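You operate a simulated robot arm through the tools that you are given. There is no shell and no other tool.

You run a simulated robot arm. Do the job below in one go: nothing can be reset, and whatever is moved stays where it is left.

TASK
Leak-test the plugged cover at 3 bar: blue strip if it passes, red tray if it leaks.
Fine: clamp it first; vent before you put the white plug back in its holder and unclamp.

The check looks at the end state, three seconds after you hand in, the way a careful person would. Anything else that was tipped, shoved, dropped, spilled or broken makes it a failure. A push-on lid holds only when it is set on centred and level and pressed home; a screw cap is set on level and turned clockwise until tight.

THE ROBOT
A 7-joint arm with a two-finger parallel gripper, fixed in place. Base frame: the origin is on the floor under the middle of its stand, x ahead of it, y to its left, z up; the work surface is at about z = 862. Lengths are in mm, angles in rad, forces in N, time in s.
With the tool pointing down near the work surface it reaches from about 280 to 720 mm from the base axis. Its first joint turns from -2.496 to 2.496 rad. Payload 3 kg.
The TCP is the grasp point between the finger pads, 30 mm short of the fingertips. In the tool frame z runs along the fingers and y along their closing line. The gripper opens to 94 mm. The fingers are 28 mm wide and 10 mm thick; the gripper's body (50 by 96 mm) begins 55 mm behind the TCP.
Orientation is that of the tool frame in the base frame, as a unit quaternion [x, y, z, w]. With the fingers straight down and closing along the base's y, the tool's x points along the base's -x, its y along +y and its z along -z.

THE INTERFACE
- The arm moves only by the tool arm_command. Its argument "commands" is text: rows parted by semicolons, each of 7 numbers parted by spaces: the shift along the tool's x, y, z in units of 400 mm (1.0 is 400 mm), then the turn, a rotation vector about the tool's x, y, z in units of 90 degrees (1.0 is 90 degrees), then the gripper command, from -1 (shut) to 1 (fully open), values between in proportion. In form: dx dy dz ax ay az grip; .... A call has 1 to 20 rows; each row is the pose to reach, as a shift and turn from the pose commanded when the call began, along the tool's axes at that moment. A call with a number of a shift or a turn outside -1 to 1 is refused whole. Rows are played at 5 a second. More than 50 mm and 0.15 rad between two rows, or a gripper value outside its range, and nothing of the call is played. Where a pose cannot be reached the arm comes as near as it can. A force on the tool above 50 N (or 10 N above the force at the start of the call, whichever is more), or a blocked arm, ends the call early, and 0.2 s more pass. Each finger travels about 45 mm/s and halts on what it meets, pressing with about 23 N; the grip force reading is that of the motor and also rises with nothing between the fingers. The clock runs only during rows and for 0.2 s after the last one: add rows that repeat a pose to give the fingers time. It gives the time, the measured TCP pose, the force on the tool (base axes), the opening and the grip force at its end, in the units of the frame above (readings bear some noise), with the torque about the TCP (base axes, N m) and any sound that the robot's microphone picked up.
- Cameras (640 x 400 px; columns grow to the right, rows downward): "scene" is fixed at [219.7, 500.1, 1595.7]; the picture's right is [-0.57, -0.82, 0.00], its down [-0.63, 0.44, -0.64] and it looks along [0.52, -0.36, -0.77] (base axes); focal length 214 px, centre (320, 200). "wrist" rides on the gripper at [76, 14, -103] in the tool frame; the picture's right is [-0.18, 0.98, 0.00], its down [-0.75, -0.14, -0.64] and it looks along [-0.63, -0.12, 0.77] (tool axes); focal length 243 px, centre (320, 200). There is no depth. A picture from a camera that has moved, and an enlarged one, comes with that camera's place and axes in the base frame and with its lens.
- camera(camera): a new picture of that camera. The clock stands still meanwhile.
- raise_lower(by): moves the trunk up (or, below 0, down) by that many mm; the arm rides with it, the base frame stays. It gives what a move gives, with no picture.
- enlarge(camera, box): a new picture of the part [left, top, right, bottom] of that camera's present view, enlarged. The clock stands still meanwhile.
- close_job(): hands the job in; it is judged then, once.

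Nothing tells you positions but the pictures and the camera data. Unless the task says otherwise, let go and move clear before handing in.

The tools are called by a JSON object that holds its "api" and its "payload". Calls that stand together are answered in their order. arm_command: Moves the arm, as the interface text tells. Its arguments: {"type":"object","properties":{"commands":{"type":"string"}},"required":["commands"]} The other tools are called the same way: raise_lower (by) moves the trunk up or down; camera (camera) takes a picture; enlarge (camera, box) takes an enlarged picture of a part of a camera's view; close_job () hands the job in.

At the start:

```text
t: 0.0
eef_pos: [527.7, -12.6, 1331.9]
orientation: [0.0, 1.0, -0.001, 0.0]
contact_force: [-0.2, -0.4, 0.3]
ft_torque: [-0.02, 0.01, -0.02]
gripper_width: 94.1
grip_force: 0.0
trunk travel left (down, up): [-325.0, 65.0]
```

scene: 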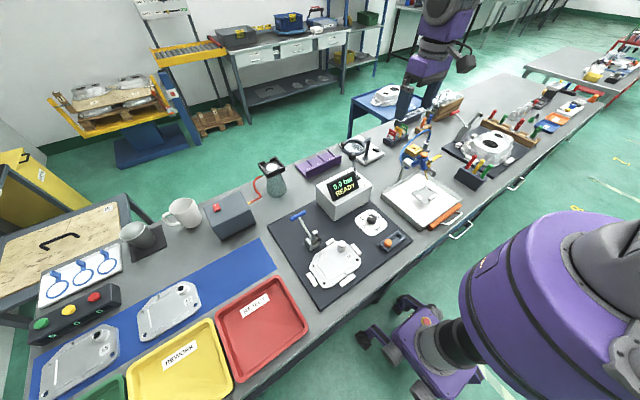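
wrist: 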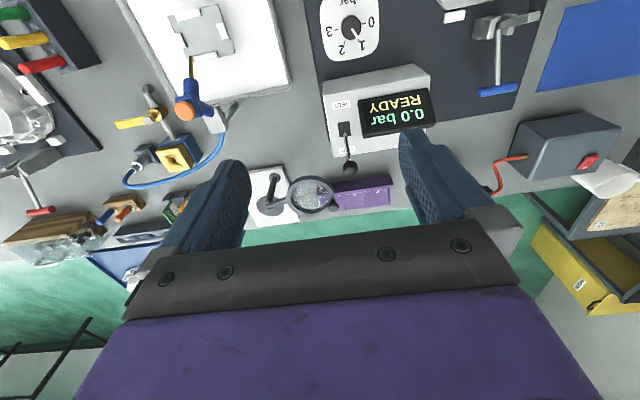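

I see a bench with a leak-test station: a dark mat with a white cover, a toggle clamp with a blue handle, a dial (0–3 bar), a display and an orange object. I'll take enlarged views first to understand the layout.

{"api": "enlarge", "payload": {"camera": "scene", "box": [260, 160, 420, 310]}}

{"api": "enlarge", "payload": {"camera": "scene", "box": [0, 140, 320, 400]}}

{"api": "enlarge", "payload": {"camera": "scene", "box": [330, 80, 530, 240]}}

{"api": "enlarge", "payload": {"camera": "wrist", "box": [300, 0, 560, 180]}}

```text
2.67 times, centred on (340, 235) of scene
camera zoom: at [219.7, 500.1, 1595.7], right [-0.57, -0.82, 0.0], down [-0.63, 0.44, -0.64], along [0.52, -0.36, -0.77], focal length 572 px, centre (267, 107)
```

zoom: 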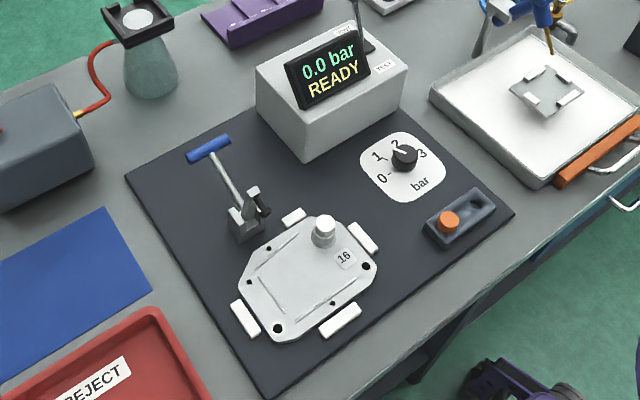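

```text
1.54 times, centred on (160, 270) of scene
camera zoom: at [219.7, 500.1, 1595.7], right [-0.57, -0.82, 0.0], down [-0.63, 0.44, -0.64], along [0.52, -0.36, -0.77], focal length 330 px, centre (566, 92)
```

zoom: 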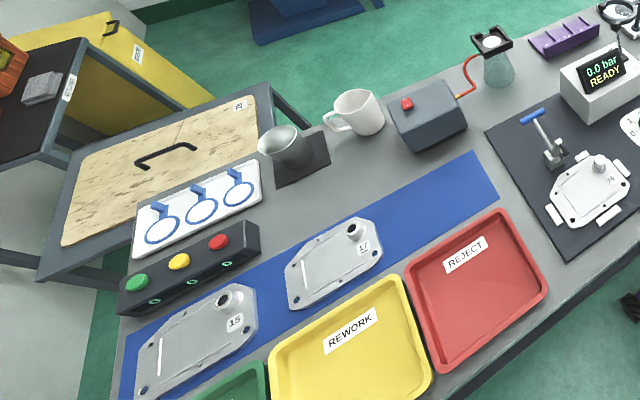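

```text
2.50 times, centred on (430, 160) of scene
camera zoom: at [219.7, 500.1, 1595.7], right [-0.57, -0.82, 0.0], down [-0.63, 0.44, -0.64], along [0.52, -0.36, -0.77], focal length 536 px, centre (45, 300)
```

zoom: 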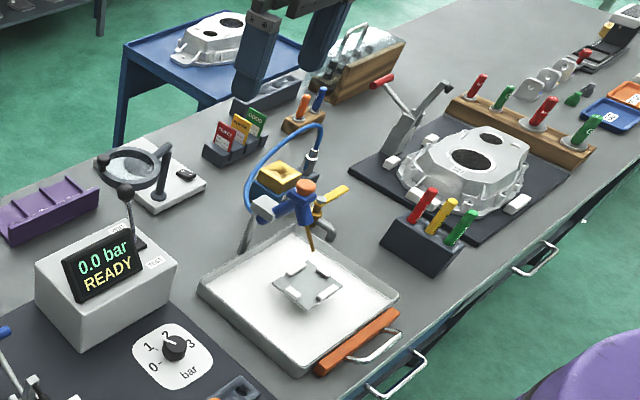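

```text
2.22 times, centred on (430, 90) of wrist
camera zoom: at [452.3, 2.2, 1433.4], right [0.18, 0.98, 0.0], down [0.75, -0.14, 0.64], along [0.63, -0.12, -0.77], focal length 539 px, centre (76, 444)
```

zoom: 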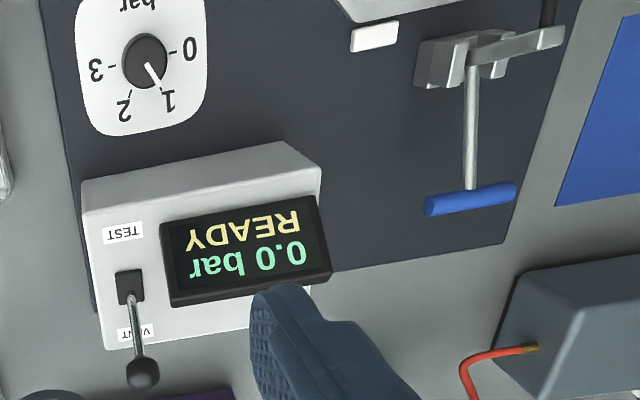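

I see cover 16 with the white plug on the mat around (440, 285), the clamp's blue handle around (645, 306, z≈940), the regulator dial, the TEST/VENT lever (now at VENT) and a holder with an orange plug. I'll move the wrist camera closer to look in detail.

{"api": "arm_command", "payload": {"commands": "0.0456 0.058 0.065 0 0 0 1; 0.0911 0.116 0.13 0 0 0 1; 0.1367 0.174 0.195 0 0 0 1; 0.1823 0.232 0.26 0 0 0 1; 0.2279 0.29 0.325 0 0 0 1; 0.2734 0.348 0.39 0 0 0 1; 0.319 0.4065 0.455 0 0 0 1"}}

{"api": "camera", "payload": {"camera": "wrist"}}

{"api": "enlarge", "payload": {"camera": "wrist", "box": [330, 0, 560, 170]}}

{"api": "enlarge", "payload": {"camera": "wrist", "box": [170, 0, 400, 170]}}

```text
t: 1.6
eef_pos: [398.7, 152.9, 1148.7]
orientation: [0.0, 1.0, -0.001, 0.0]
contact_force: [-0.1, 0.1, 0.5]
ft_torque: [0.03, 0.02, 0.06]
gripper_width: 94.1
grip_force: 0.1
trunk travel left (down, up): [-325.0, 65.0]
```

```text
taken
camera wrist: at [322.6, 167.4, 1250.5], right [0.18, 0.98, 0.0], down [0.75, -0.14, 0.64], along [0.63, -0.12, -0.77], focal length 243 px, centre (320, 200)
```

wrist: 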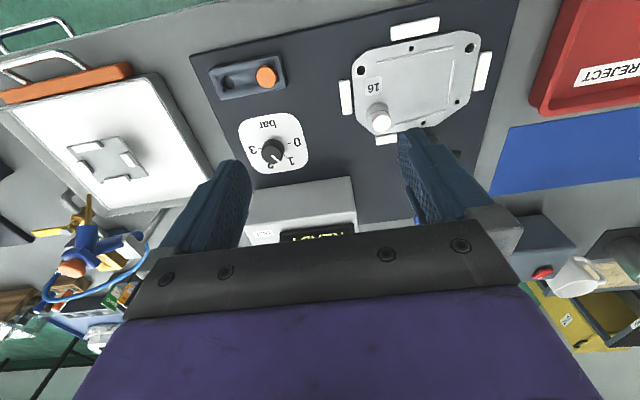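

```text
2.35 times, centred on (445, 85) of wrist
camera zoom: at [322.6, 167.4, 1250.5], right [0.18, 0.98, 0.0], down [0.75, -0.14, 0.64], along [0.63, -0.12, -0.77], focal length 571 px, centre (26, 471)
```

zoom: 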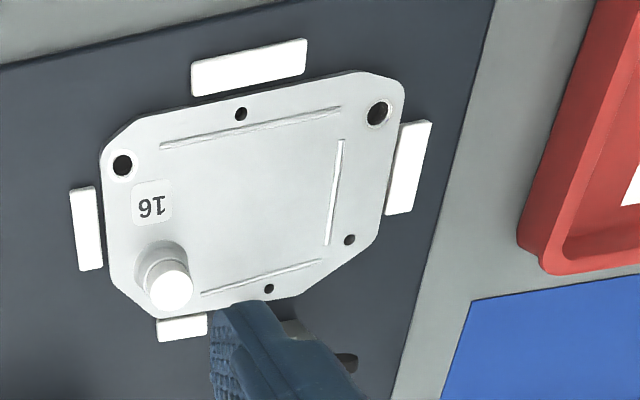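

```text
2.35 times, centred on (285, 85) of wrist
camera zoom: at [322.6, 167.4, 1250.5], right [0.18, 0.98, 0.0], down [0.75, -0.14, 0.64], along [0.63, -0.12, -0.77], focal length 571 px, centre (402, 471)
```

zoom: 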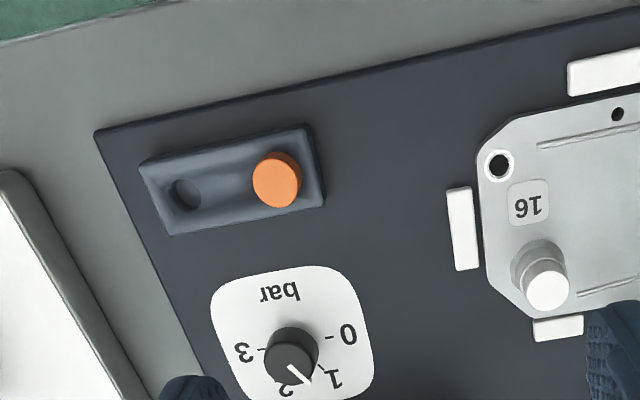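

The white plug's top is about (475, 229, 908). The clamp is hidden by a finger here, so I'll zoom from the fixed camera on clamp, lever, dial and holder.

{"api": "enlarge", "payload": {"camera": "scene", "box": [300, 205, 340, 235]}}

{"api": "enlarge", "payload": {"camera": "scene", "box": [285, 200, 365, 250]}}

{"api": "enlarge", "payload": {"camera": "scene", "box": [310, 140, 410, 210]}}

{"api": "enlarge", "payload": {"camera": "scene", "box": [350, 200, 420, 255]}}

{"api": "enlarge", "payload": {"camera": "scene", "box": [300, 230, 370, 290]}}

```text
13.33 times, centred on (320, 220) of scene
camera zoom: at [219.7, 500.1, 1595.7], right [-0.57, -0.82, 0.0], down [-0.63, 0.44, -0.64], along [0.52, -0.36, -0.77], focal length 2860 px, centre (320, -67)
```

zoom: 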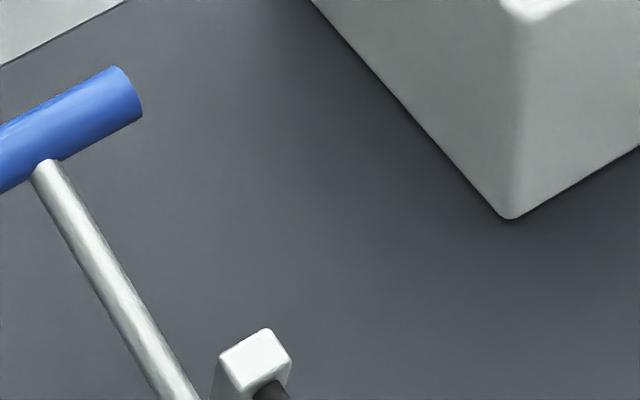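

```text
8.00 times, centred on (325, 225) of scene
camera zoom: at [219.7, 500.1, 1595.7], right [-0.57, -0.82, 0.0], down [-0.63, 0.44, -0.64], along [0.52, -0.36, -0.77], focal length 1716 px, centre (280, 0)
```

zoom: 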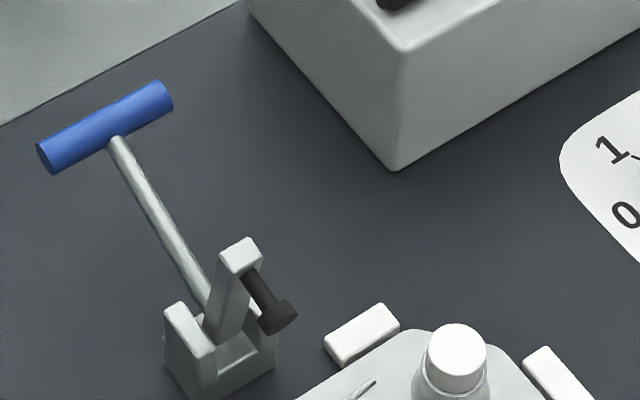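

```text
5.71 times, centred on (360, 175) of scene
camera zoom: at [219.7, 500.1, 1595.7], right [-0.57, -0.82, 0.0], down [-0.63, 0.44, -0.64], along [0.52, -0.36, -0.77], focal length 1226 px, centre (91, 343)
```

zoom: 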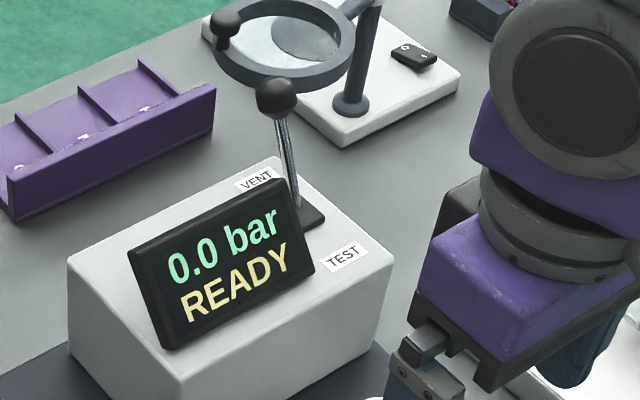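

```text
7.27 times, centred on (385, 228) of scene
camera zoom: at [219.7, 500.1, 1595.7], right [-0.57, -0.82, 0.0], down [-0.63, 0.44, -0.64], along [0.52, -0.36, -0.77], focal length 1560 px, centre (-153, 0)
```

zoom: 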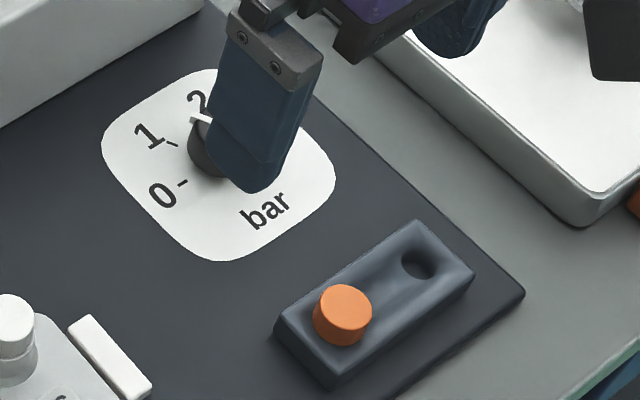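

```text
6.67 times, centred on (335, 260) of scene
camera zoom: at [219.7, 500.1, 1595.7], right [-0.57, -0.82, 0.0], down [-0.63, 0.44, -0.64], along [0.52, -0.36, -0.77], focal length 1430 px, centre (220, -200)
```

zoom: 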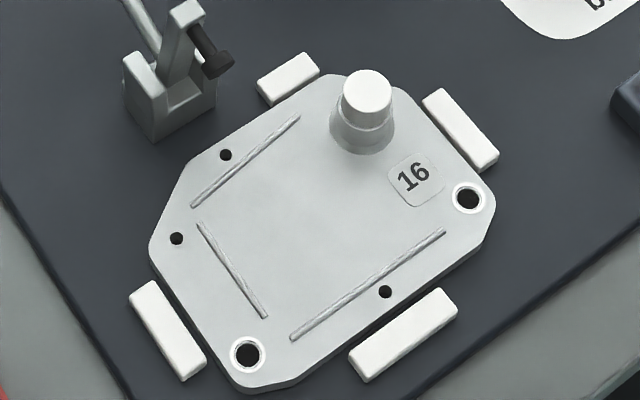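

The clamp's pivot looks to be near (550, 304, 880), with the pressing arm pointing up and the T-handle leaning back (+x). I'll move the wrist camera to see the clamp and lever unobstructed and triangulate better.

{"api": "arm_command", "payload": {"commands": "0.012 0.092 -0.063 0 0 0 1; 0.024 0.184 -0.126 0 0 0 1; 0.035 0.276 -0.19 0 0 0 1; 0.047 0.3675 -0.2525 0 0 0 1; 0.047 0.3675 -0.2525 0 0 0 1"}}

{"api": "camera", "payload": {"camera": "wrist"}}

{"api": "enlarge", "payload": {"camera": "wrist", "box": [290, 80, 410, 220]}}

{"api": "enlarge", "payload": {"camera": "wrist", "box": [130, 40, 270, 140]}}

{"api": "enlarge", "payload": {"camera": "scene", "box": [350, 190, 420, 255]}}

```text
t: 2.8
eef_pos: [379.9, 298.5, 1250.6]
orientation: [0.0, 1.0, 0.001, 0.0]
contact_force: [1.0, -0.9, -0.1]
ft_torque: [0.0, 0.05, 0.0]
gripper_width: 94.0
grip_force: 0.1
trunk travel left (down, up): [-325.0, 65.0]
```

```text
taken
camera wrist: at [304.9, 313.5, 1352.7], right [0.18, 0.98, 0.0], down [0.75, -0.14, 0.64], along [0.63, -0.12, -0.77], focal length 243 px, centre (320, 200)
```

wrist: 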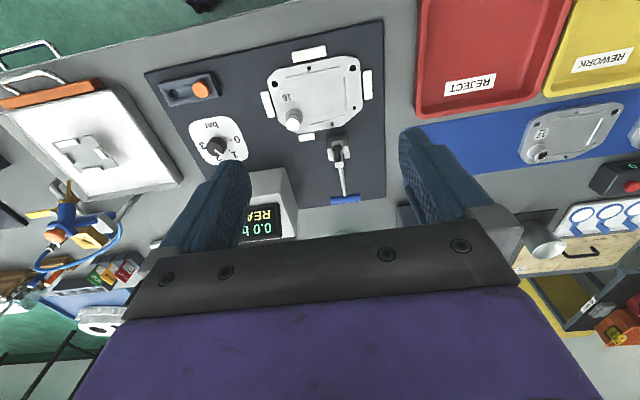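

```text
2.86 times, centred on (350, 150) of wrist
camera zoom: at [304.9, 313.5, 1352.7], right [0.18, 0.98, 0.0], down [0.75, -0.14, 0.64], along [0.63, -0.12, -0.77], focal length 693 px, centre (234, 343)
```

zoom: 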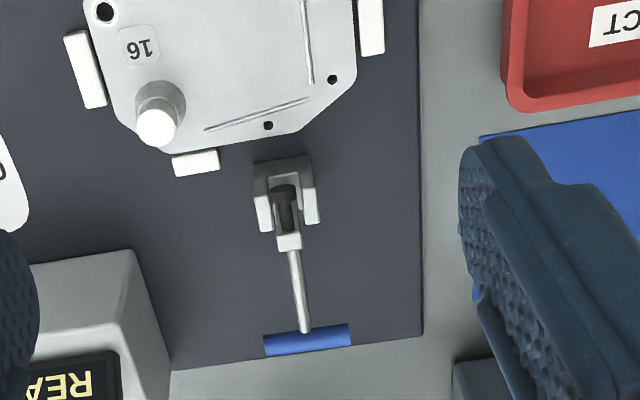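

```text
4.00 times, centred on (200, 90) of wrist
camera zoom: at [304.9, 313.5, 1352.7], right [0.18, 0.98, 0.0], down [0.75, -0.14, 0.64], along [0.63, -0.12, -0.77], focal length 970 px, centre (800, 640)
```

zoom: 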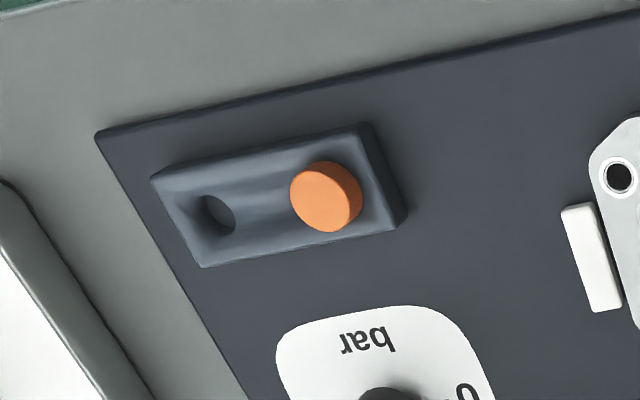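

```text
6.15 times, centred on (385, 222) of scene
camera zoom: at [219.7, 500.1, 1595.7], right [-0.57, -0.82, 0.0], down [-0.63, 0.44, -0.64], along [0.52, -0.36, -0.77], focal length 1320 px, centre (-80, 62)
```

zoom: 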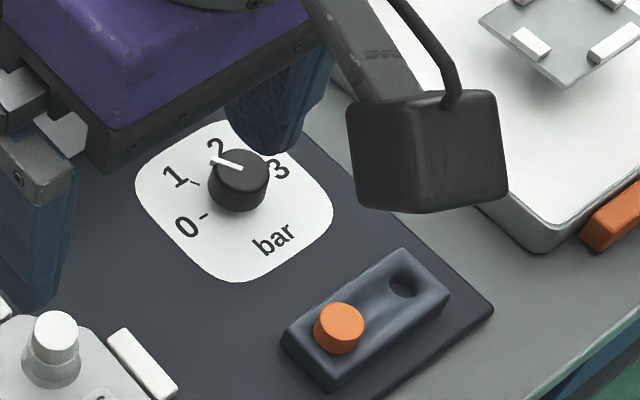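

The handle bar centre triangulates to about (642, 307, 947), 65 mm long along y. I'll bring the open gripper above it, so I can grip the bar by its ends (fingers closing along y).

{"api": "arm_command", "payload": {"commands": "-0.08 0.003 0.0625 0 0 0 1; -0.16 0.006 0.125 0 0 0 1; -0.24 0.009 0.1875 0 0 0 1; -0.32 0.012 0.25 0 0 0 1; -0.40 0.015 0.3125 0 0 0 1; -0.48 0.018 0.375 0 0 0 1; -0.56 0.02 0.4375 0 0 0 1; -0.6375 0.021 0.5 0 0 0 1; -0.6375 0.021 0.5 0 0 0 1; -0.6375 0.021 0.5 0 0 0 1"}}

{"api": "camera", "payload": {"camera": "wrist"}}

{"api": "camera", "payload": {"camera": "scene"}}

{"api": "enlarge", "payload": {"camera": "scene", "box": [260, 150, 380, 250]}}

```text
t: 5.0
eef_pos: [638.5, 306.8, 1052.5]
orientation: [-0.001, 1.0, -0.001, -0.001]
contact_force: [0.9, -0.8, -0.5]
ft_torque: [0.02, -0.03, -0.03]
gripper_width: 94.0
grip_force: 0.0
trunk travel left (down, up): [-325.0, 65.0]
```

```text
taken
camera wrist: at [562.1, 322.2, 1153.7], right [0.18, 0.98, 0.0], down [0.75, -0.14, 0.64], along [0.63, -0.12, -0.77], focal length 243 px, centre (320, 200)
```

wrist: 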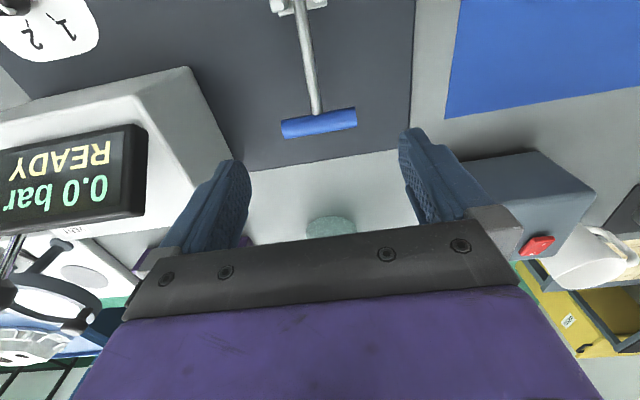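

```text
taken
```

scene: 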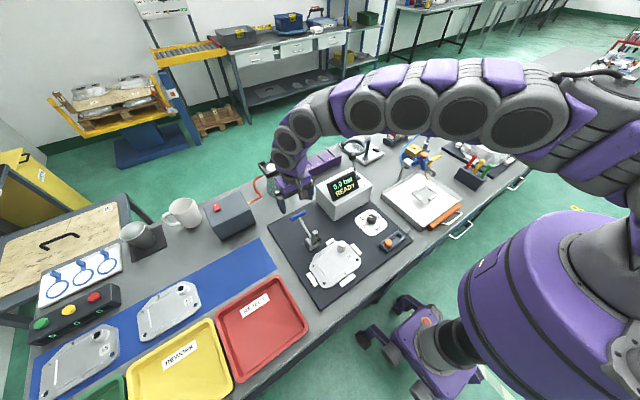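

```text
4.00 times, centred on (320, 200) of scene
camera zoom: at [219.7, 500.1, 1595.7], right [-0.57, -0.82, 0.0], down [-0.63, 0.44, -0.64], along [0.52, -0.36, -0.77], focal length 858 px, centre (320, 200)
```

zoom: 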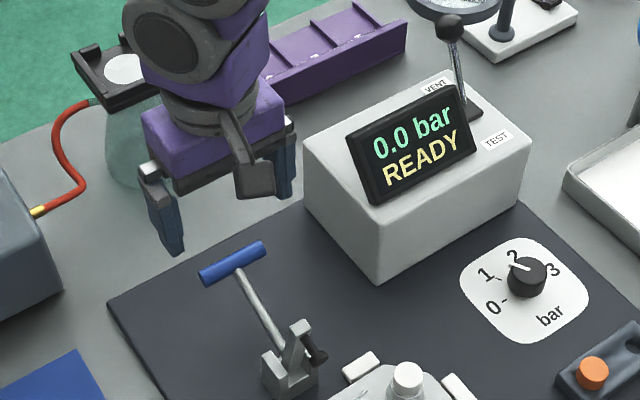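

The gripper sits straight above the handle bar. Now I'll descend to bar height and check before closing.

{"api": "arm_command", "payload": {"commands": "-0.005 0 0.09 0 0 0 1; -0.005 0 0.18 0 0 0 1; -0.005 0 0.2637 0 0 0 1; -0.005 0 0.2637 0 0 0 1; -0.005 0 0.2637 0 0 0 1"}}

{"api": "enlarge", "payload": {"camera": "scene", "box": [260, 160, 380, 260]}}

{"api": "camera", "payload": {"camera": "wrist"}}

```text
t: 6.2
eef_pos: [635.8, 308.6, 946.7]
orientation: [0.0, 1.0, -0.001, 0.0]
contact_force: [0.1, 0.3, 0.2]
ft_torque: [0.02, -0.02, 0.01]
gripper_width: 94.0
grip_force: 0.0
trunk travel left (down, up): [-325.0, 65.0]
```

```text
4.00 times, centred on (320, 210) of scene
camera zoom: at [219.7, 500.1, 1595.7], right [-0.57, -0.82, 0.0], down [-0.63, 0.44, -0.64], along [0.52, -0.36, -0.77], focal length 858 px, centre (320, 160)
```

zoom: 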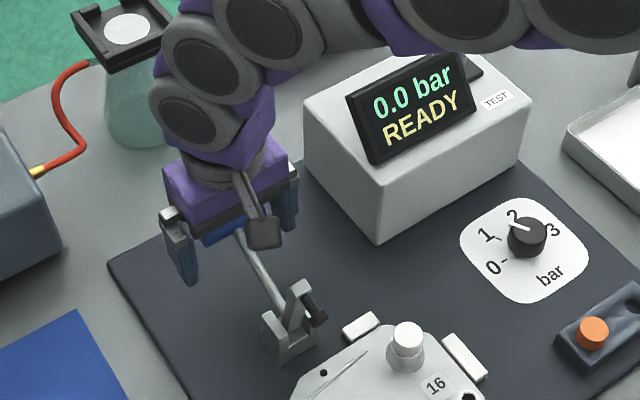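

```text
taken
camera wrist: at [560.4, 322.8, 1047.7], right [0.18, 0.98, 0.0], down [0.75, -0.14, 0.64], along [0.63, -0.12, -0.77], focal length 243 px, centre (320, 200)
```

wrist: 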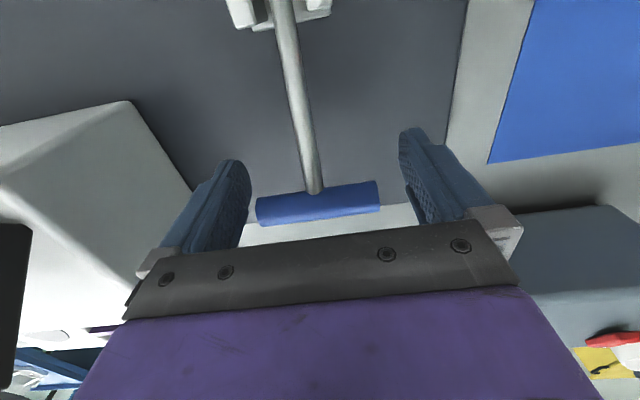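

The bar lies between the fingers, about 8 mm ahead of the pad centre. I'll nudge forward a little and close on the bar's ends.

{"api": "arm_command", "payload": {"commands": "-0.018 -0.006 0 0 0 0 1; -0.018 -0.006 0 0 0 0 1; -0.018 -0.006 0 0 0 0 -1; -0.018 -0.006 0 0 0 0 -1; -0.018 -0.006 0 0 0 0 -1; -0.018 -0.006 0 0 0 0 -1; -0.018 -0.006 0 0 0 0 -1; -0.018 -0.006 0 0 0 0 -1"}}

{"api": "camera", "payload": {"camera": "wrist"}}

```text
t: 8.0
eef_pos: [641.4, 305.2, 946.3]
orientation: [0.0, 1.0, 0.0, 0.0]
contact_force: [-0.8, 1.7, 2.7]
ft_torque: [0.1, 0.1, 0.09]
gripper_width: 80.2
grip_force: 44.7
trunk travel left (down, up): [-325.0, 65.0]
```

```text
taken
camera wrist: at [567.2, 319.8, 1047.3], right [0.18, 0.98, 0.0], down [0.75, -0.14, 0.64], along [0.63, -0.12, -0.77], focal length 243 px, centre (320, 200)
```

wrist: 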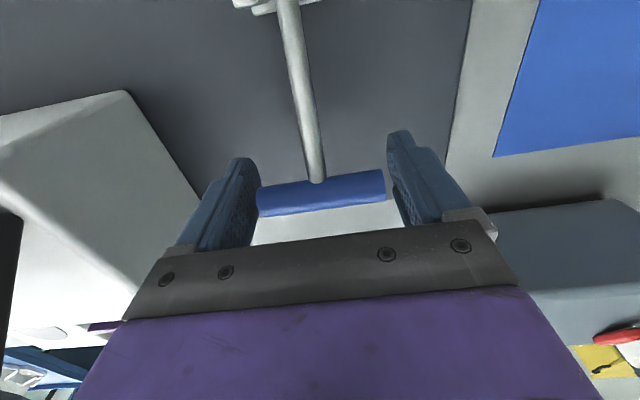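

The bar is held between the fingers (80 mm). Now I'll swing it along an arc about the pivot, a first portion, watching the forces.

{"api": "arm_command", "payload": {"commands": "0.0168 0 -0.025 0 0 0 -1; 0.0358 0 -0.0475 0 0 0 -1; 0.057 0 -0.0683 0 0 0 -1; 0.0803 0 -0.0863 0 0 0 -1; 0.0803 0 -0.0863 0 0 0 -1"}}

{"api": "camera", "payload": {"camera": "wrist"}}

{"api": "enlarge", "payload": {"camera": "scene", "box": [260, 160, 380, 260]}}

```text
t: 9.2
eef_pos: [615.4, 304.3, 982.1]
orientation: [0.0, 1.0, 0.001, 0.004]
contact_force: [36.5, 20.2, 29.9]
ft_torque: [-0.09, -0.68, -0.01]
gripper_width: 80.5
grip_force: 44.6
trunk travel left (down, up): [-325.0, 65.0]
```

```text
taken
camera wrist: at [539.1, 319.5, 1083.5], right [0.18, 0.98, 0.0], down [0.75, -0.14, 0.65], along [0.64, -0.12, -0.76], focal length 243 px, centre (320, 200)
```

wrist: 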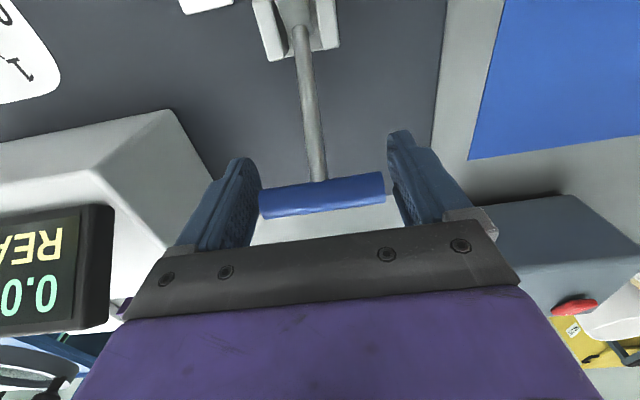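

```text
4.00 times, centred on (320, 210) of scene
camera zoom: at [219.7, 500.1, 1595.7], right [-0.57, -0.82, 0.0], down [-0.63, 0.44, -0.64], along [0.52, -0.36, -0.77], focal length 858 px, centre (320, 160)
```

zoom: 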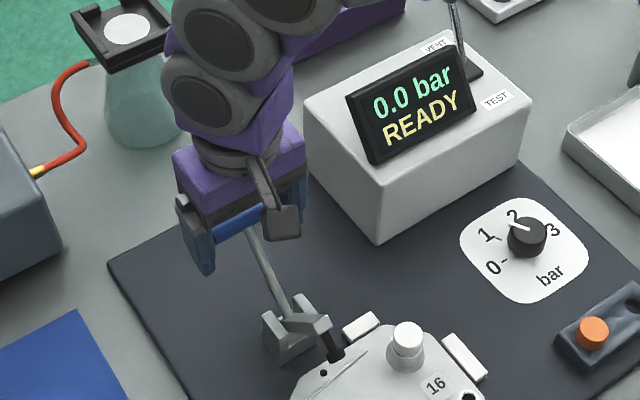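

The clamp arm has swung down nearly to the cover already. I'll look closely before going on.

{"api": "enlarge", "payload": {"camera": "scene", "box": [295, 215, 355, 265]}}

{"api": "enlarge", "payload": {"camera": "wrist", "box": [240, 0, 400, 120]}}

```text
8.00 times, centred on (325, 240) of scene
camera zoom: at [219.7, 500.1, 1595.7], right [-0.57, -0.82, 0.0], down [-0.63, 0.44, -0.64], along [0.52, -0.36, -0.77], focal length 1716 px, centre (280, -120)
```

zoom: 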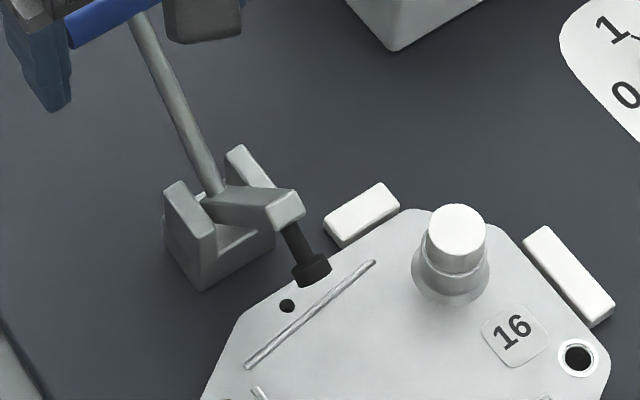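

```text
3.33 times, centred on (320, 60) of wrist
camera zoom: at [539.1, 319.5, 1083.5], right [0.18, 0.98, 0.0], down [0.75, -0.14, 0.65], along [0.64, -0.12, -0.76], focal length 809 px, centre (320, 667)
```

zoom: 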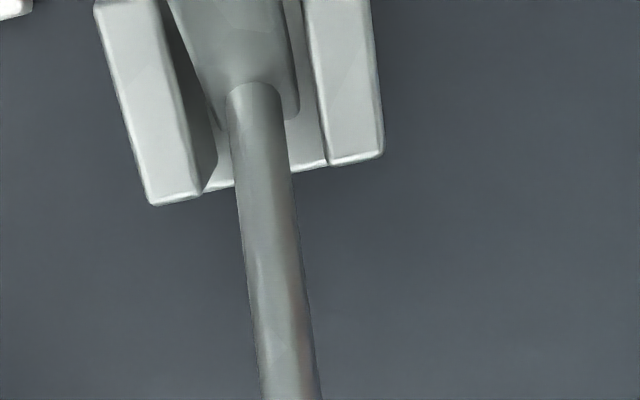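

The arm tip is still about 50 mm above the cover; the pivot works out near (552, 897) with radius about 107. I'll continue along the corrected arc.

{"api": "arm_command", "payload": {"commands": "0.0107 0.005 -0.02 0 0 0 -1; 0.0352 0.005 -0.0328 0 0 0 -1; 0.0612 0.005 -0.0428 0 0 0 -1; 0.088 0.005 -0.05 0 0 0 -1; 0.088 0.005 -0.05 0 0 0 -1"}}

{"api": "enlarge", "payload": {"camera": "scene", "box": [285, 195, 365, 265]}}

{"api": "camera", "payload": {"camera": "wrist"}}

```text
t: 10.4
eef_pos: [574.7, 303.5, 999.1]
orientation: [0.0, 1.0, 0.0, -0.001]
contact_force: [9.9, 7.7, 12.4]
ft_torque: [-0.66, -0.58, -0.03]
gripper_width: 80.5
grip_force: 45.0
trunk travel left (down, up): [-325.0, 65.0]
```

```text
5.71 times, centred on (325, 230) of scene
camera zoom: at [219.7, 500.1, 1595.7], right [-0.57, -0.82, 0.0], down [-0.63, 0.44, -0.64], along [0.52, -0.36, -0.77], focal length 1226 px, centre (291, 29)
```

zoom: 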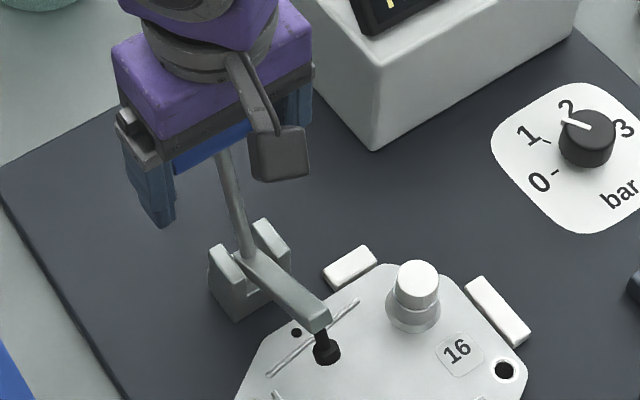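

```text
taken
camera wrist: at [499.4, 319.9, 1101.2], right [0.18, 0.98, 0.0], down [0.75, -0.14, 0.64], along [0.63, -0.12, -0.77], focal length 243 px, centre (320, 200)
```

wrist: 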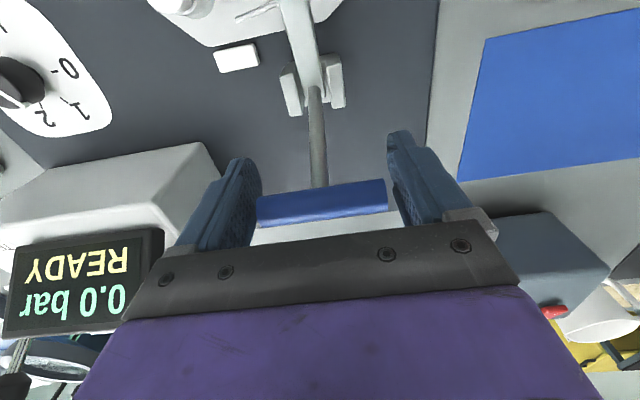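

The tip is now roughly 30 mm above the cover. Continuing the arc toward contact.

{"api": "arm_command", "payload": {"commands": "0.014 0.005 -0.0005 0 0 0 -1; 0.028 0.007 -0.0005 0 0 0 -1; 0.0415 0.007 -0.001 0 0 0 -1; 0.0553 0.007 -0.001 0 0 0 -1; 0.0553 0.007 -0.001 0 0 0 -1"}}

{"api": "enlarge", "payload": {"camera": "scene", "box": [285, 195, 365, 265]}}

{"api": "camera", "payload": {"camera": "wrist"}}

```text
t: 11.6
eef_pos: [555.3, 304.6, 1000.8]
orientation: [0.001, 1.0, 0.001, 0.0]
contact_force: [9.8, -12.5, 8.9]
ft_torque: [-0.04, -0.9, -0.37]
gripper_width: 80.4
grip_force: 44.9
trunk travel left (down, up): [-325.0, 65.0]
```

```text
5.71 times, centred on (325, 230) of scene
camera zoom: at [219.7, 500.1, 1595.7], right [-0.57, -0.82, 0.0], down [-0.63, 0.44, -0.64], along [0.52, -0.36, -0.77], focal length 1226 px, centre (291, 29)
```

zoom: 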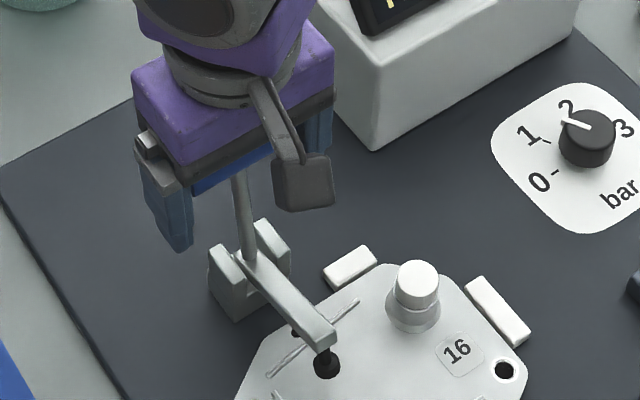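

```text
taken
camera wrist: at [479.3, 319.9, 1102.3], right [0.19, 0.98, 0.0], down [0.75, -0.14, 0.64], along [0.63, -0.12, -0.77], focal length 243 px, centre (320, 200)
```

wrist: 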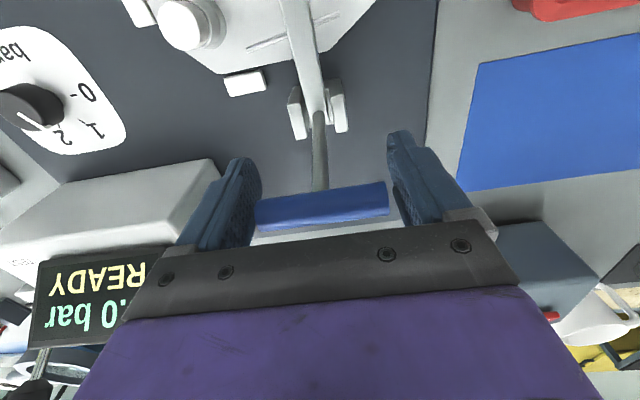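

The tip is about 10 mm above the cover. I'll go on in small steps, watching for resistance.

{"api": "arm_command", "payload": {"commands": "0.01 -0.003 0 0 0 0 -1; 0.02 -0.003 0.001 0 0 0 -1; 0.03 -0.003 0.0015 0 0 0 -1; 0.04 -0.003 0.002 0 0 0 -1; 0.04 -0.003 0.002 0 0 0 -1"}}

{"api": "enlarge", "payload": {"camera": "scene", "box": [285, 195, 365, 265]}}

{"api": "enlarge", "payload": {"camera": "scene", "box": [310, 170, 380, 220]}}

```text
t: 12.8
eef_pos: [539.6, 306.2, 1000.4]
orientation: [0.0, 1.0, 0.0, 0.001]
contact_force: [9.0, -12.0, 2.7]
ft_torque: [-0.11, -0.94, -0.07]
gripper_width: 80.5
grip_force: 44.1
trunk travel left (down, up): [-325.0, 65.0]
```

```text
5.71 times, centred on (325, 230) of scene
camera zoom: at [219.7, 500.1, 1595.7], right [-0.57, -0.82, 0.0], down [-0.63, 0.44, -0.64], along [0.52, -0.36, -0.77], focal length 1226 px, centre (291, 29)
```

zoom: 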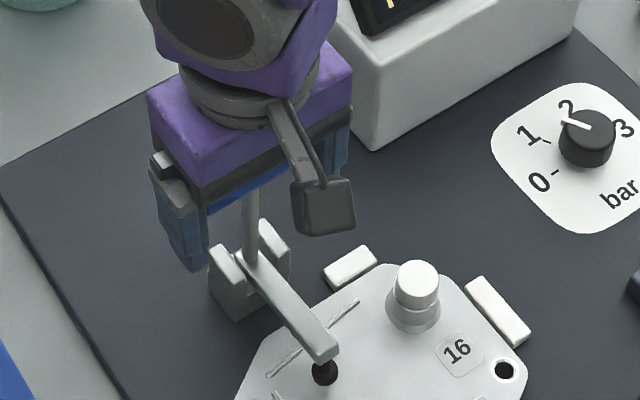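

```text
8.00 times, centred on (345, 195) of scene
camera zoom: at [219.7, 500.1, 1595.7], right [-0.57, -0.82, 0.0], down [-0.63, 0.44, -0.64], along [0.52, -0.36, -0.77], focal length 1716 px, centre (120, 240)
```

zoom: 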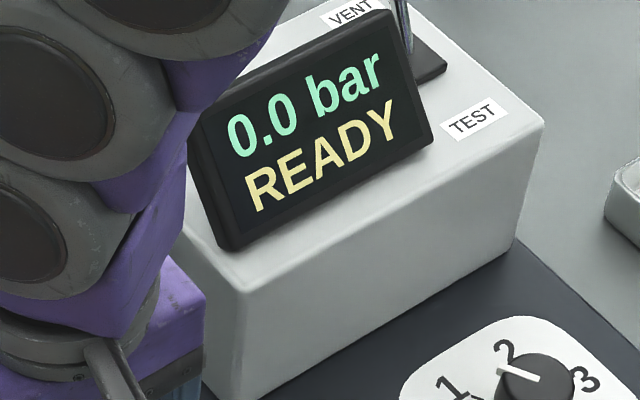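

Still little resistance; continuing in small steps until the pad seats.

{"api": "arm_command", "payload": {"commands": "0.008 -0.005 0.0005 0 0 0 -1; 0.016 -0.005 0.001 0 0 0 -1; 0.024 -0.005 0.0015 0 0 0 -1; 0.032 -0.005 0.002 0 0 0 -1; 0.032 -0.005 0.002 0 0 0 -1"}}

{"api": "enlarge", "payload": {"camera": "scene", "box": [285, 195, 365, 265]}}

{"api": "camera", "payload": {"camera": "wrist"}}

```text
t: 14.0
eef_pos: [526.5, 304.8, 998.3]
orientation: [0.001, 1.0, 0.0, 0.0]
contact_force: [7.5, -3.1, 1.1]
ft_torque: [0.45, -0.89, -0.03]
gripper_width: 80.3
grip_force: 44.9
trunk travel left (down, up): [-325.0, 65.0]
```

```text
5.71 times, centred on (325, 230) of scene
camera zoom: at [219.7, 500.1, 1595.7], right [-0.57, -0.82, 0.0], down [-0.63, 0.44, -0.64], along [0.52, -0.36, -0.77], focal length 1226 px, centre (291, 29)
```

zoom: 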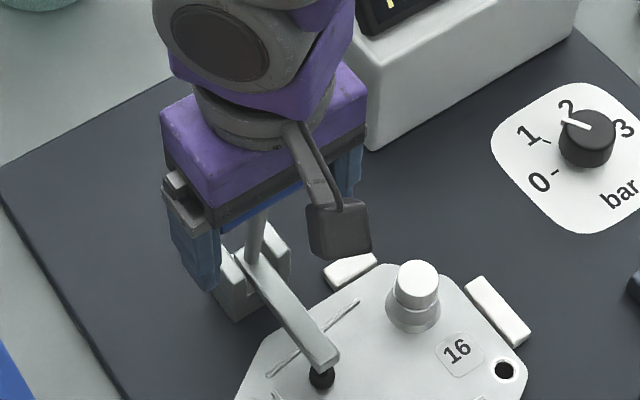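

```text
taken
camera wrist: at [450.8, 319.9, 1100.3], right [0.18, 0.98, 0.0], down [0.75, -0.14, 0.64], along [0.63, -0.12, -0.77], focal length 243 px, centre (320, 200)
```

wrist: 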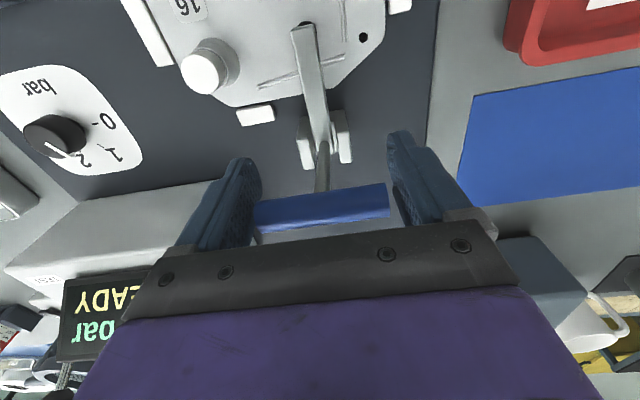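

Still moving freely with the tip very near the cover. Continuing a little along the arc.

{"api": "arm_command", "payload": {"commands": "0.008 -0.005 0.0025 0 0 0 -1; 0.0163 -0.005 0.0053 0 0 0 -1; 0.025 -0.005 0.0083 0 0 0 -1; 0.0335 -0.005 0.0115 0 0 0 -1; 0.0335 -0.005 0.0115 0 0 0 -1"}}

{"api": "enlarge", "payload": {"camera": "scene", "box": [295, 215, 355, 265]}}

{"api": "enlarge", "payload": {"camera": "wrist", "box": [240, 0, 400, 120]}}

```text
t: 14.9
eef_pos: [522.7, 304.4, 998.6]
orientation: [0.0, 1.0, 0.004, 0.009]
contact_force: [29.5, 5.6, -14.7]
ft_torque: [0.68, 0.28, 0.4]
gripper_width: 80.6
grip_force: 44.9
trunk travel left (down, up): [-325.0, 65.0]
stopped in row 4: the force on the tool passed its limit at 54 N (the readings are from after the stop); the commanded pose is now the measured one
```

```text
8.00 times, centred on (325, 240) of scene
camera zoom: at [219.7, 500.1, 1595.7], right [-0.57, -0.82, 0.0], down [-0.63, 0.44, -0.64], along [0.52, -0.36, -0.77], focal length 1716 px, centre (280, -120)
```

zoom: 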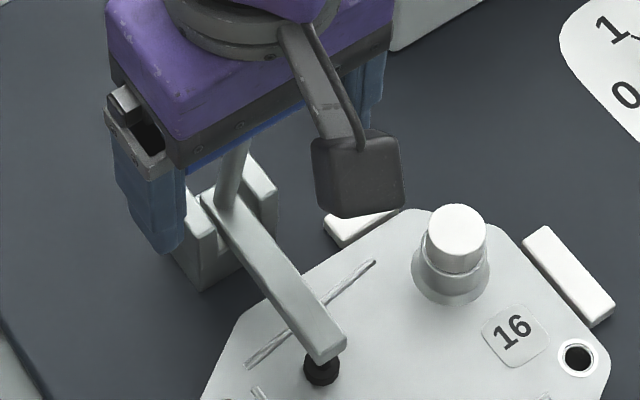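

```text
3.33 times, centred on (320, 60) of wrist
camera zoom: at [445.8, 319.1, 1098.5], right [0.19, 0.98, 0.01], down [0.74, -0.15, 0.65], along [0.64, -0.11, -0.76], focal length 809 px, centre (320, 667)
```

zoom: 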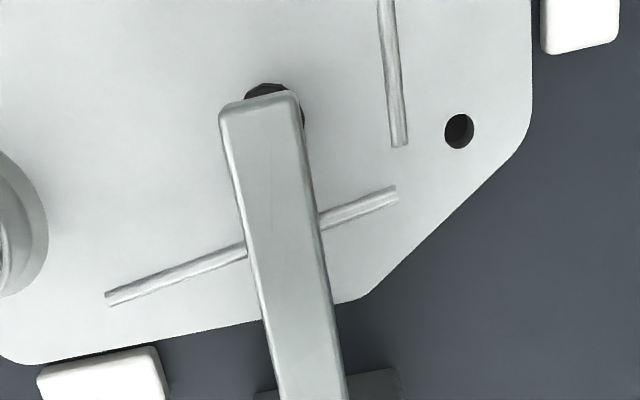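

The pad is now seated on the cover and the handle met firm resistance. I'll open the fingers and see whether the clamp stays closed.

{"api": "arm_command", "payload": {"commands": "0 0 0 0 0 0 1; 0 0 0 0 0 0 1; 0 0 0 0 0 0 1; 0 0 0 0 0 0 1"}}

{"api": "enlarge", "payload": {"camera": "scene", "box": [285, 195, 365, 265]}}

{"api": "camera", "payload": {"camera": "wrist"}}

```text
t: 15.9
eef_pos: [516.7, 302.8, 1000.5]
orientation: [0.001, 1.0, 0.003, 0.007]
contact_force: [-0.3, 0.4, 0.3]
ft_torque: [-0.01, -0.02, 0.01]
gripper_width: 94.3
grip_force: 0.0
trunk travel left (down, up): [-325.0, 65.0]
```

```text
5.71 times, centred on (325, 230) of scene
camera zoom: at [219.7, 500.1, 1595.7], right [-0.57, -0.82, 0.0], down [-0.63, 0.44, -0.64], along [0.52, -0.36, -0.77], focal length 1226 px, centre (291, 29)
```

zoom: 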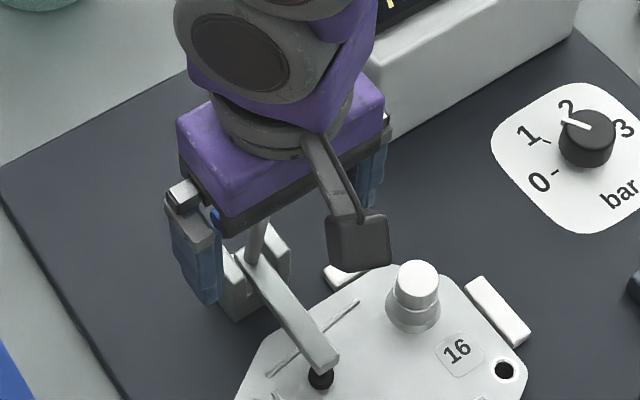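

```text
taken
camera wrist: at [440.8, 316.4, 1100.8], right [0.19, 0.98, 0.01], down [0.74, -0.15, 0.65], along [0.64, -0.11, -0.76], focal length 243 px, centre (320, 200)
```

wrist: 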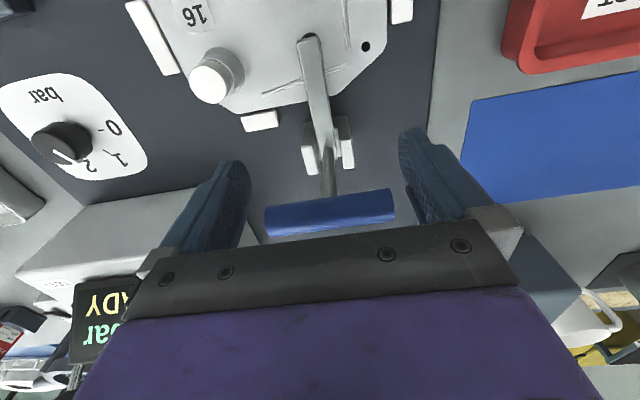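

The clamp stays down after release. I'll lift clear and look at the pad contact closely.

{"api": "arm_command", "payload": {"commands": "0 0 -0.08 0 0 0 1; 0 0 -0.16 0 0 0 1; 0 0 -0.25 0 0 0 1; 0 0 -0.35 0 0 0 1; 0 0 -0.35 0 0 0 1"}}

{"api": "enlarge", "payload": {"camera": "scene", "box": [310, 235, 350, 270]}}

{"api": "enlarge", "payload": {"camera": "scene", "box": [285, 195, 365, 265]}}

{"api": "camera", "payload": {"camera": "wrist"}}

{"api": "enlarge", "payload": {"camera": "wrist", "box": [250, 0, 410, 200]}}

```text
t: 17.1
eef_pos: [515.8, 299.6, 1139.5]
orientation: [0.001, 1.0, 0.004, 0.006]
contact_force: [-0.5, -0.3, -0.1]
ft_torque: [-0.02, -0.03, 0.01]
gripper_width: 93.9
grip_force: 0.1
trunk travel left (down, up): [-325.0, 65.0]
```

```text
11.43 times, centred on (330, 252) of scene
camera zoom: at [219.7, 500.1, 1595.7], right [-0.57, -0.82, 0.0], down [-0.63, 0.44, -0.64], along [0.52, -0.36, -0.77], focal length 2451 px, centre (206, -400)
```

zoom: 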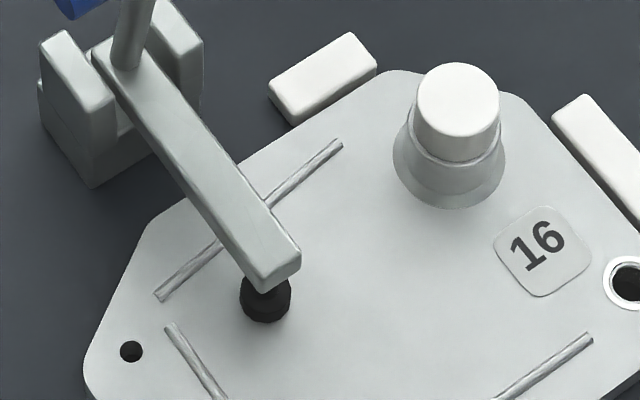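

```text
5.71 times, centred on (325, 230) of scene
camera zoom: at [219.7, 500.1, 1595.7], right [-0.57, -0.82, 0.0], down [-0.63, 0.44, -0.64], along [0.52, -0.36, -0.77], focal length 1226 px, centre (291, 29)
```

zoom: 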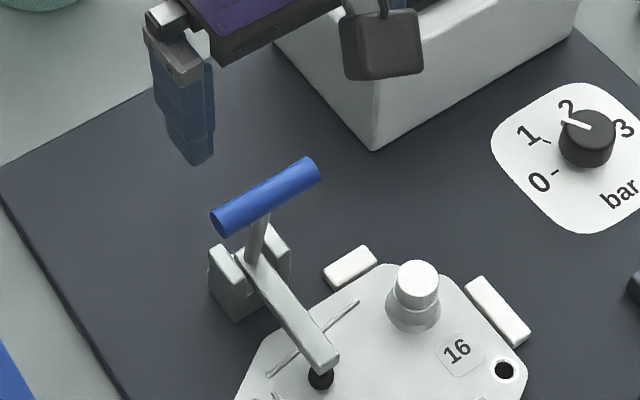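

```text
taken
camera wrist: at [439.9, 314.3, 1240.2], right [0.18, 0.98, 0.01], down [0.75, -0.15, 0.65], along [0.64, -0.11, -0.76], focal length 243 px, centre (320, 200)
```

wrist: 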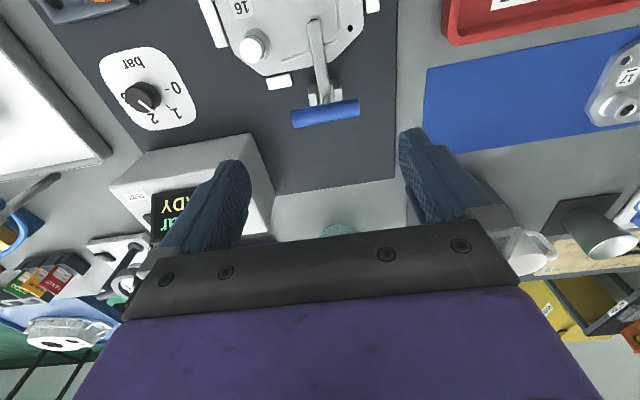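

```text
2.00 times, centred on (330, 100) of wrist
camera zoom: at [439.9, 314.3, 1240.2], right [0.18, 0.98, 0.01], down [0.75, -0.15, 0.65], along [0.64, -0.11, -0.76], focal length 485 px, centre (300, 400)
```

zoom: 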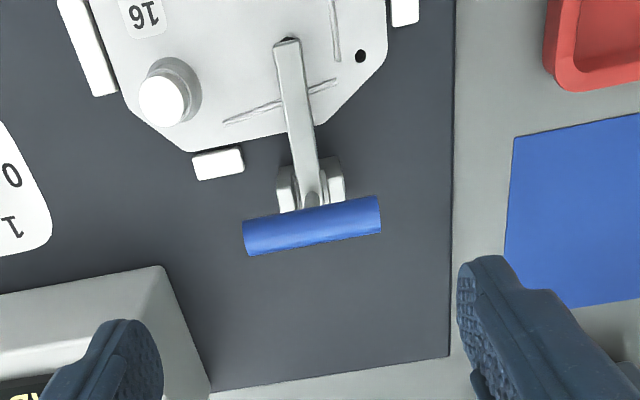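

The clamp is down with the black foot on the cover and the handle stays. Next the regulator dial: zooming in on it to read the pointer and find the knob's centre and height.

{"api": "enlarge", "payload": {"camera": "wrist", "box": [90, 40, 206, 136]}}

{"api": "enlarge", "payload": {"camera": "scene", "box": [348, 205, 398, 240]}}

```text
4.17 times, centred on (148, 88) of wrist
camera zoom: at [439.9, 314.3, 1240.2], right [0.18, 0.98, 0.01], down [0.75, -0.15, 0.65], along [0.64, -0.11, -0.76], focal length 1011 px, centre (1037, 667)
```

zoom: 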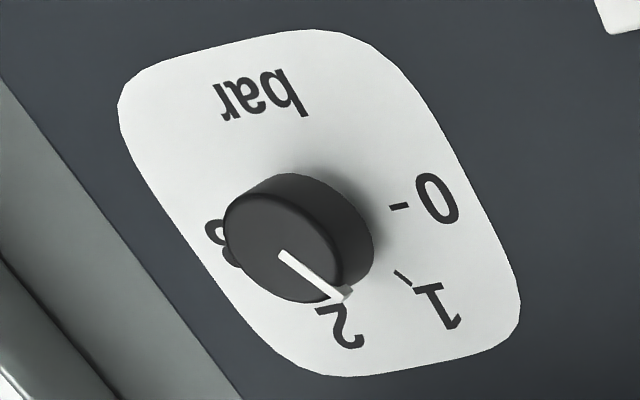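

```text
11.43 times, centred on (373, 222) of scene
camera zoom: at [219.7, 500.1, 1595.7], right [-0.57, -0.82, 0.0], down [-0.63, 0.44, -0.64], along [0.52, -0.36, -0.77], focal length 2451 px, centre (-286, -57)
```

zoom: 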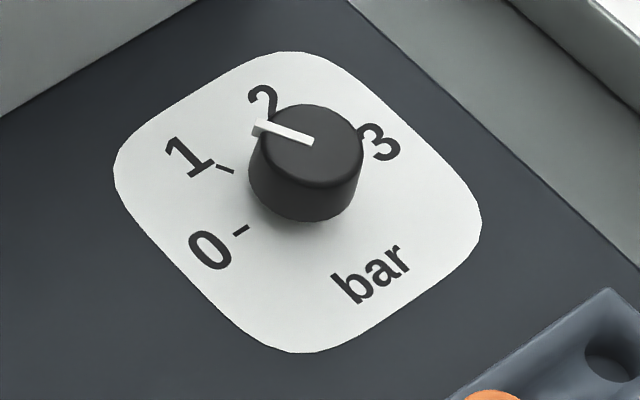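

Reading the dial: labels 0, 1, 2, 3 lie at about +90°, +30°, −30°, −90°, and the pointer is now at 1 bar (about +31°). It needs a clockwise turn of 120° (seen from above). I'll go above the knob near (501, 54) and look straight at it.

{"api": "arm_command", "payload": {"commands": "0.005 -0.0875 0.05 0.0008 0.0011 0 1; 0.0114 -0.175 0.1 0.0015 0.0022 0 1; 0.017 -0.2625 0.15 0.0022 0.0033 0 1; 0.023 -0.35 0.2 0.003 0.0044 0 1; 0.0286 -0.4375 0.25 0.0036 0.0055 0 1; 0.034 -0.525 0.3 0.0043 0.0066 0 1; 0.04 -0.6125 0.35 0.005 0.0076 -0.001 1; 0.04 -0.6125 0.35 0.005 0.0076 -0.001 1; 0.04 -0.6125 0.35 0.005 0.0076 -0.001 1"}}

{"api": "camera", "payload": {"camera": "wrist"}}

{"api": "enlarge", "payload": {"camera": "wrist", "box": [250, 60, 400, 160]}}

{"api": "camera", "payload": {"camera": "scene"}}

```text
t: 19.1
eef_pos: [502.7, 56.3, 997.1]
orientation: [0.0, 1.0, 0.001, 0.001]
contact_force: [-0.4, -0.4, -0.4]
ft_torque: [-0.01, -0.03, -0.02]
gripper_width: 94.1
grip_force: 0.1
trunk travel left (down, up): [-325.0, 65.0]
```

```text
taken
camera wrist: at [427.4, 71.2, 1098.6], right [0.18, 0.98, 0.0], down [0.75, -0.14, 0.64], along [0.63, -0.12, -0.77], focal length 243 px, centre (320, 200)
```

wrist: 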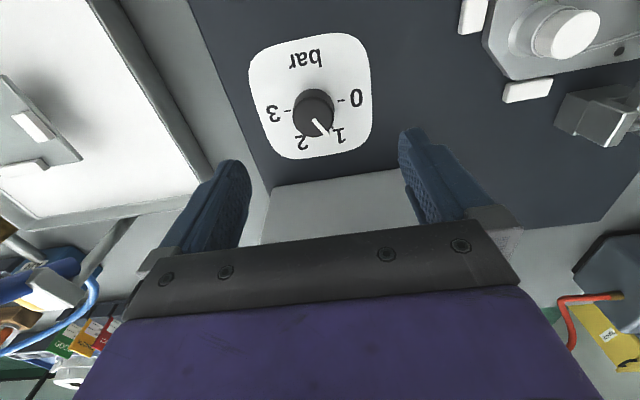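

```text
4.00 times, centred on (325, 110) of wrist
camera zoom: at [427.4, 71.2, 1098.6], right [0.18, 0.98, 0.0], down [0.75, -0.14, 0.64], along [0.63, -0.12, -0.77], focal length 970 px, centre (300, 560)
```

zoom: 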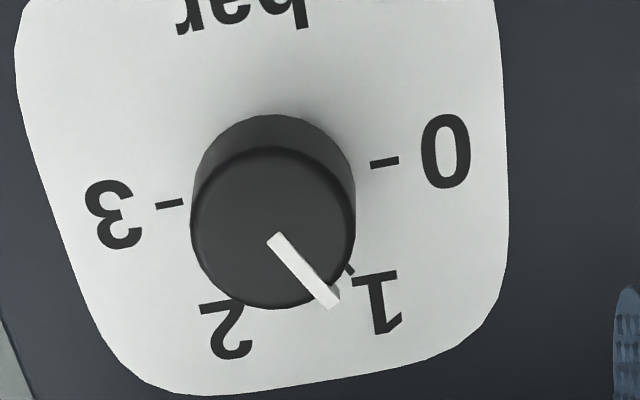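

```text
taken
```

scene: 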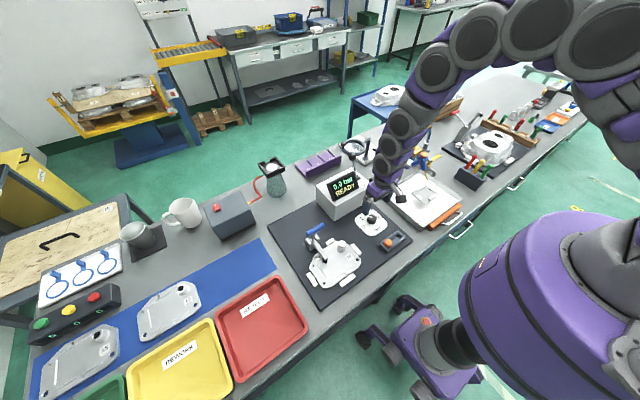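

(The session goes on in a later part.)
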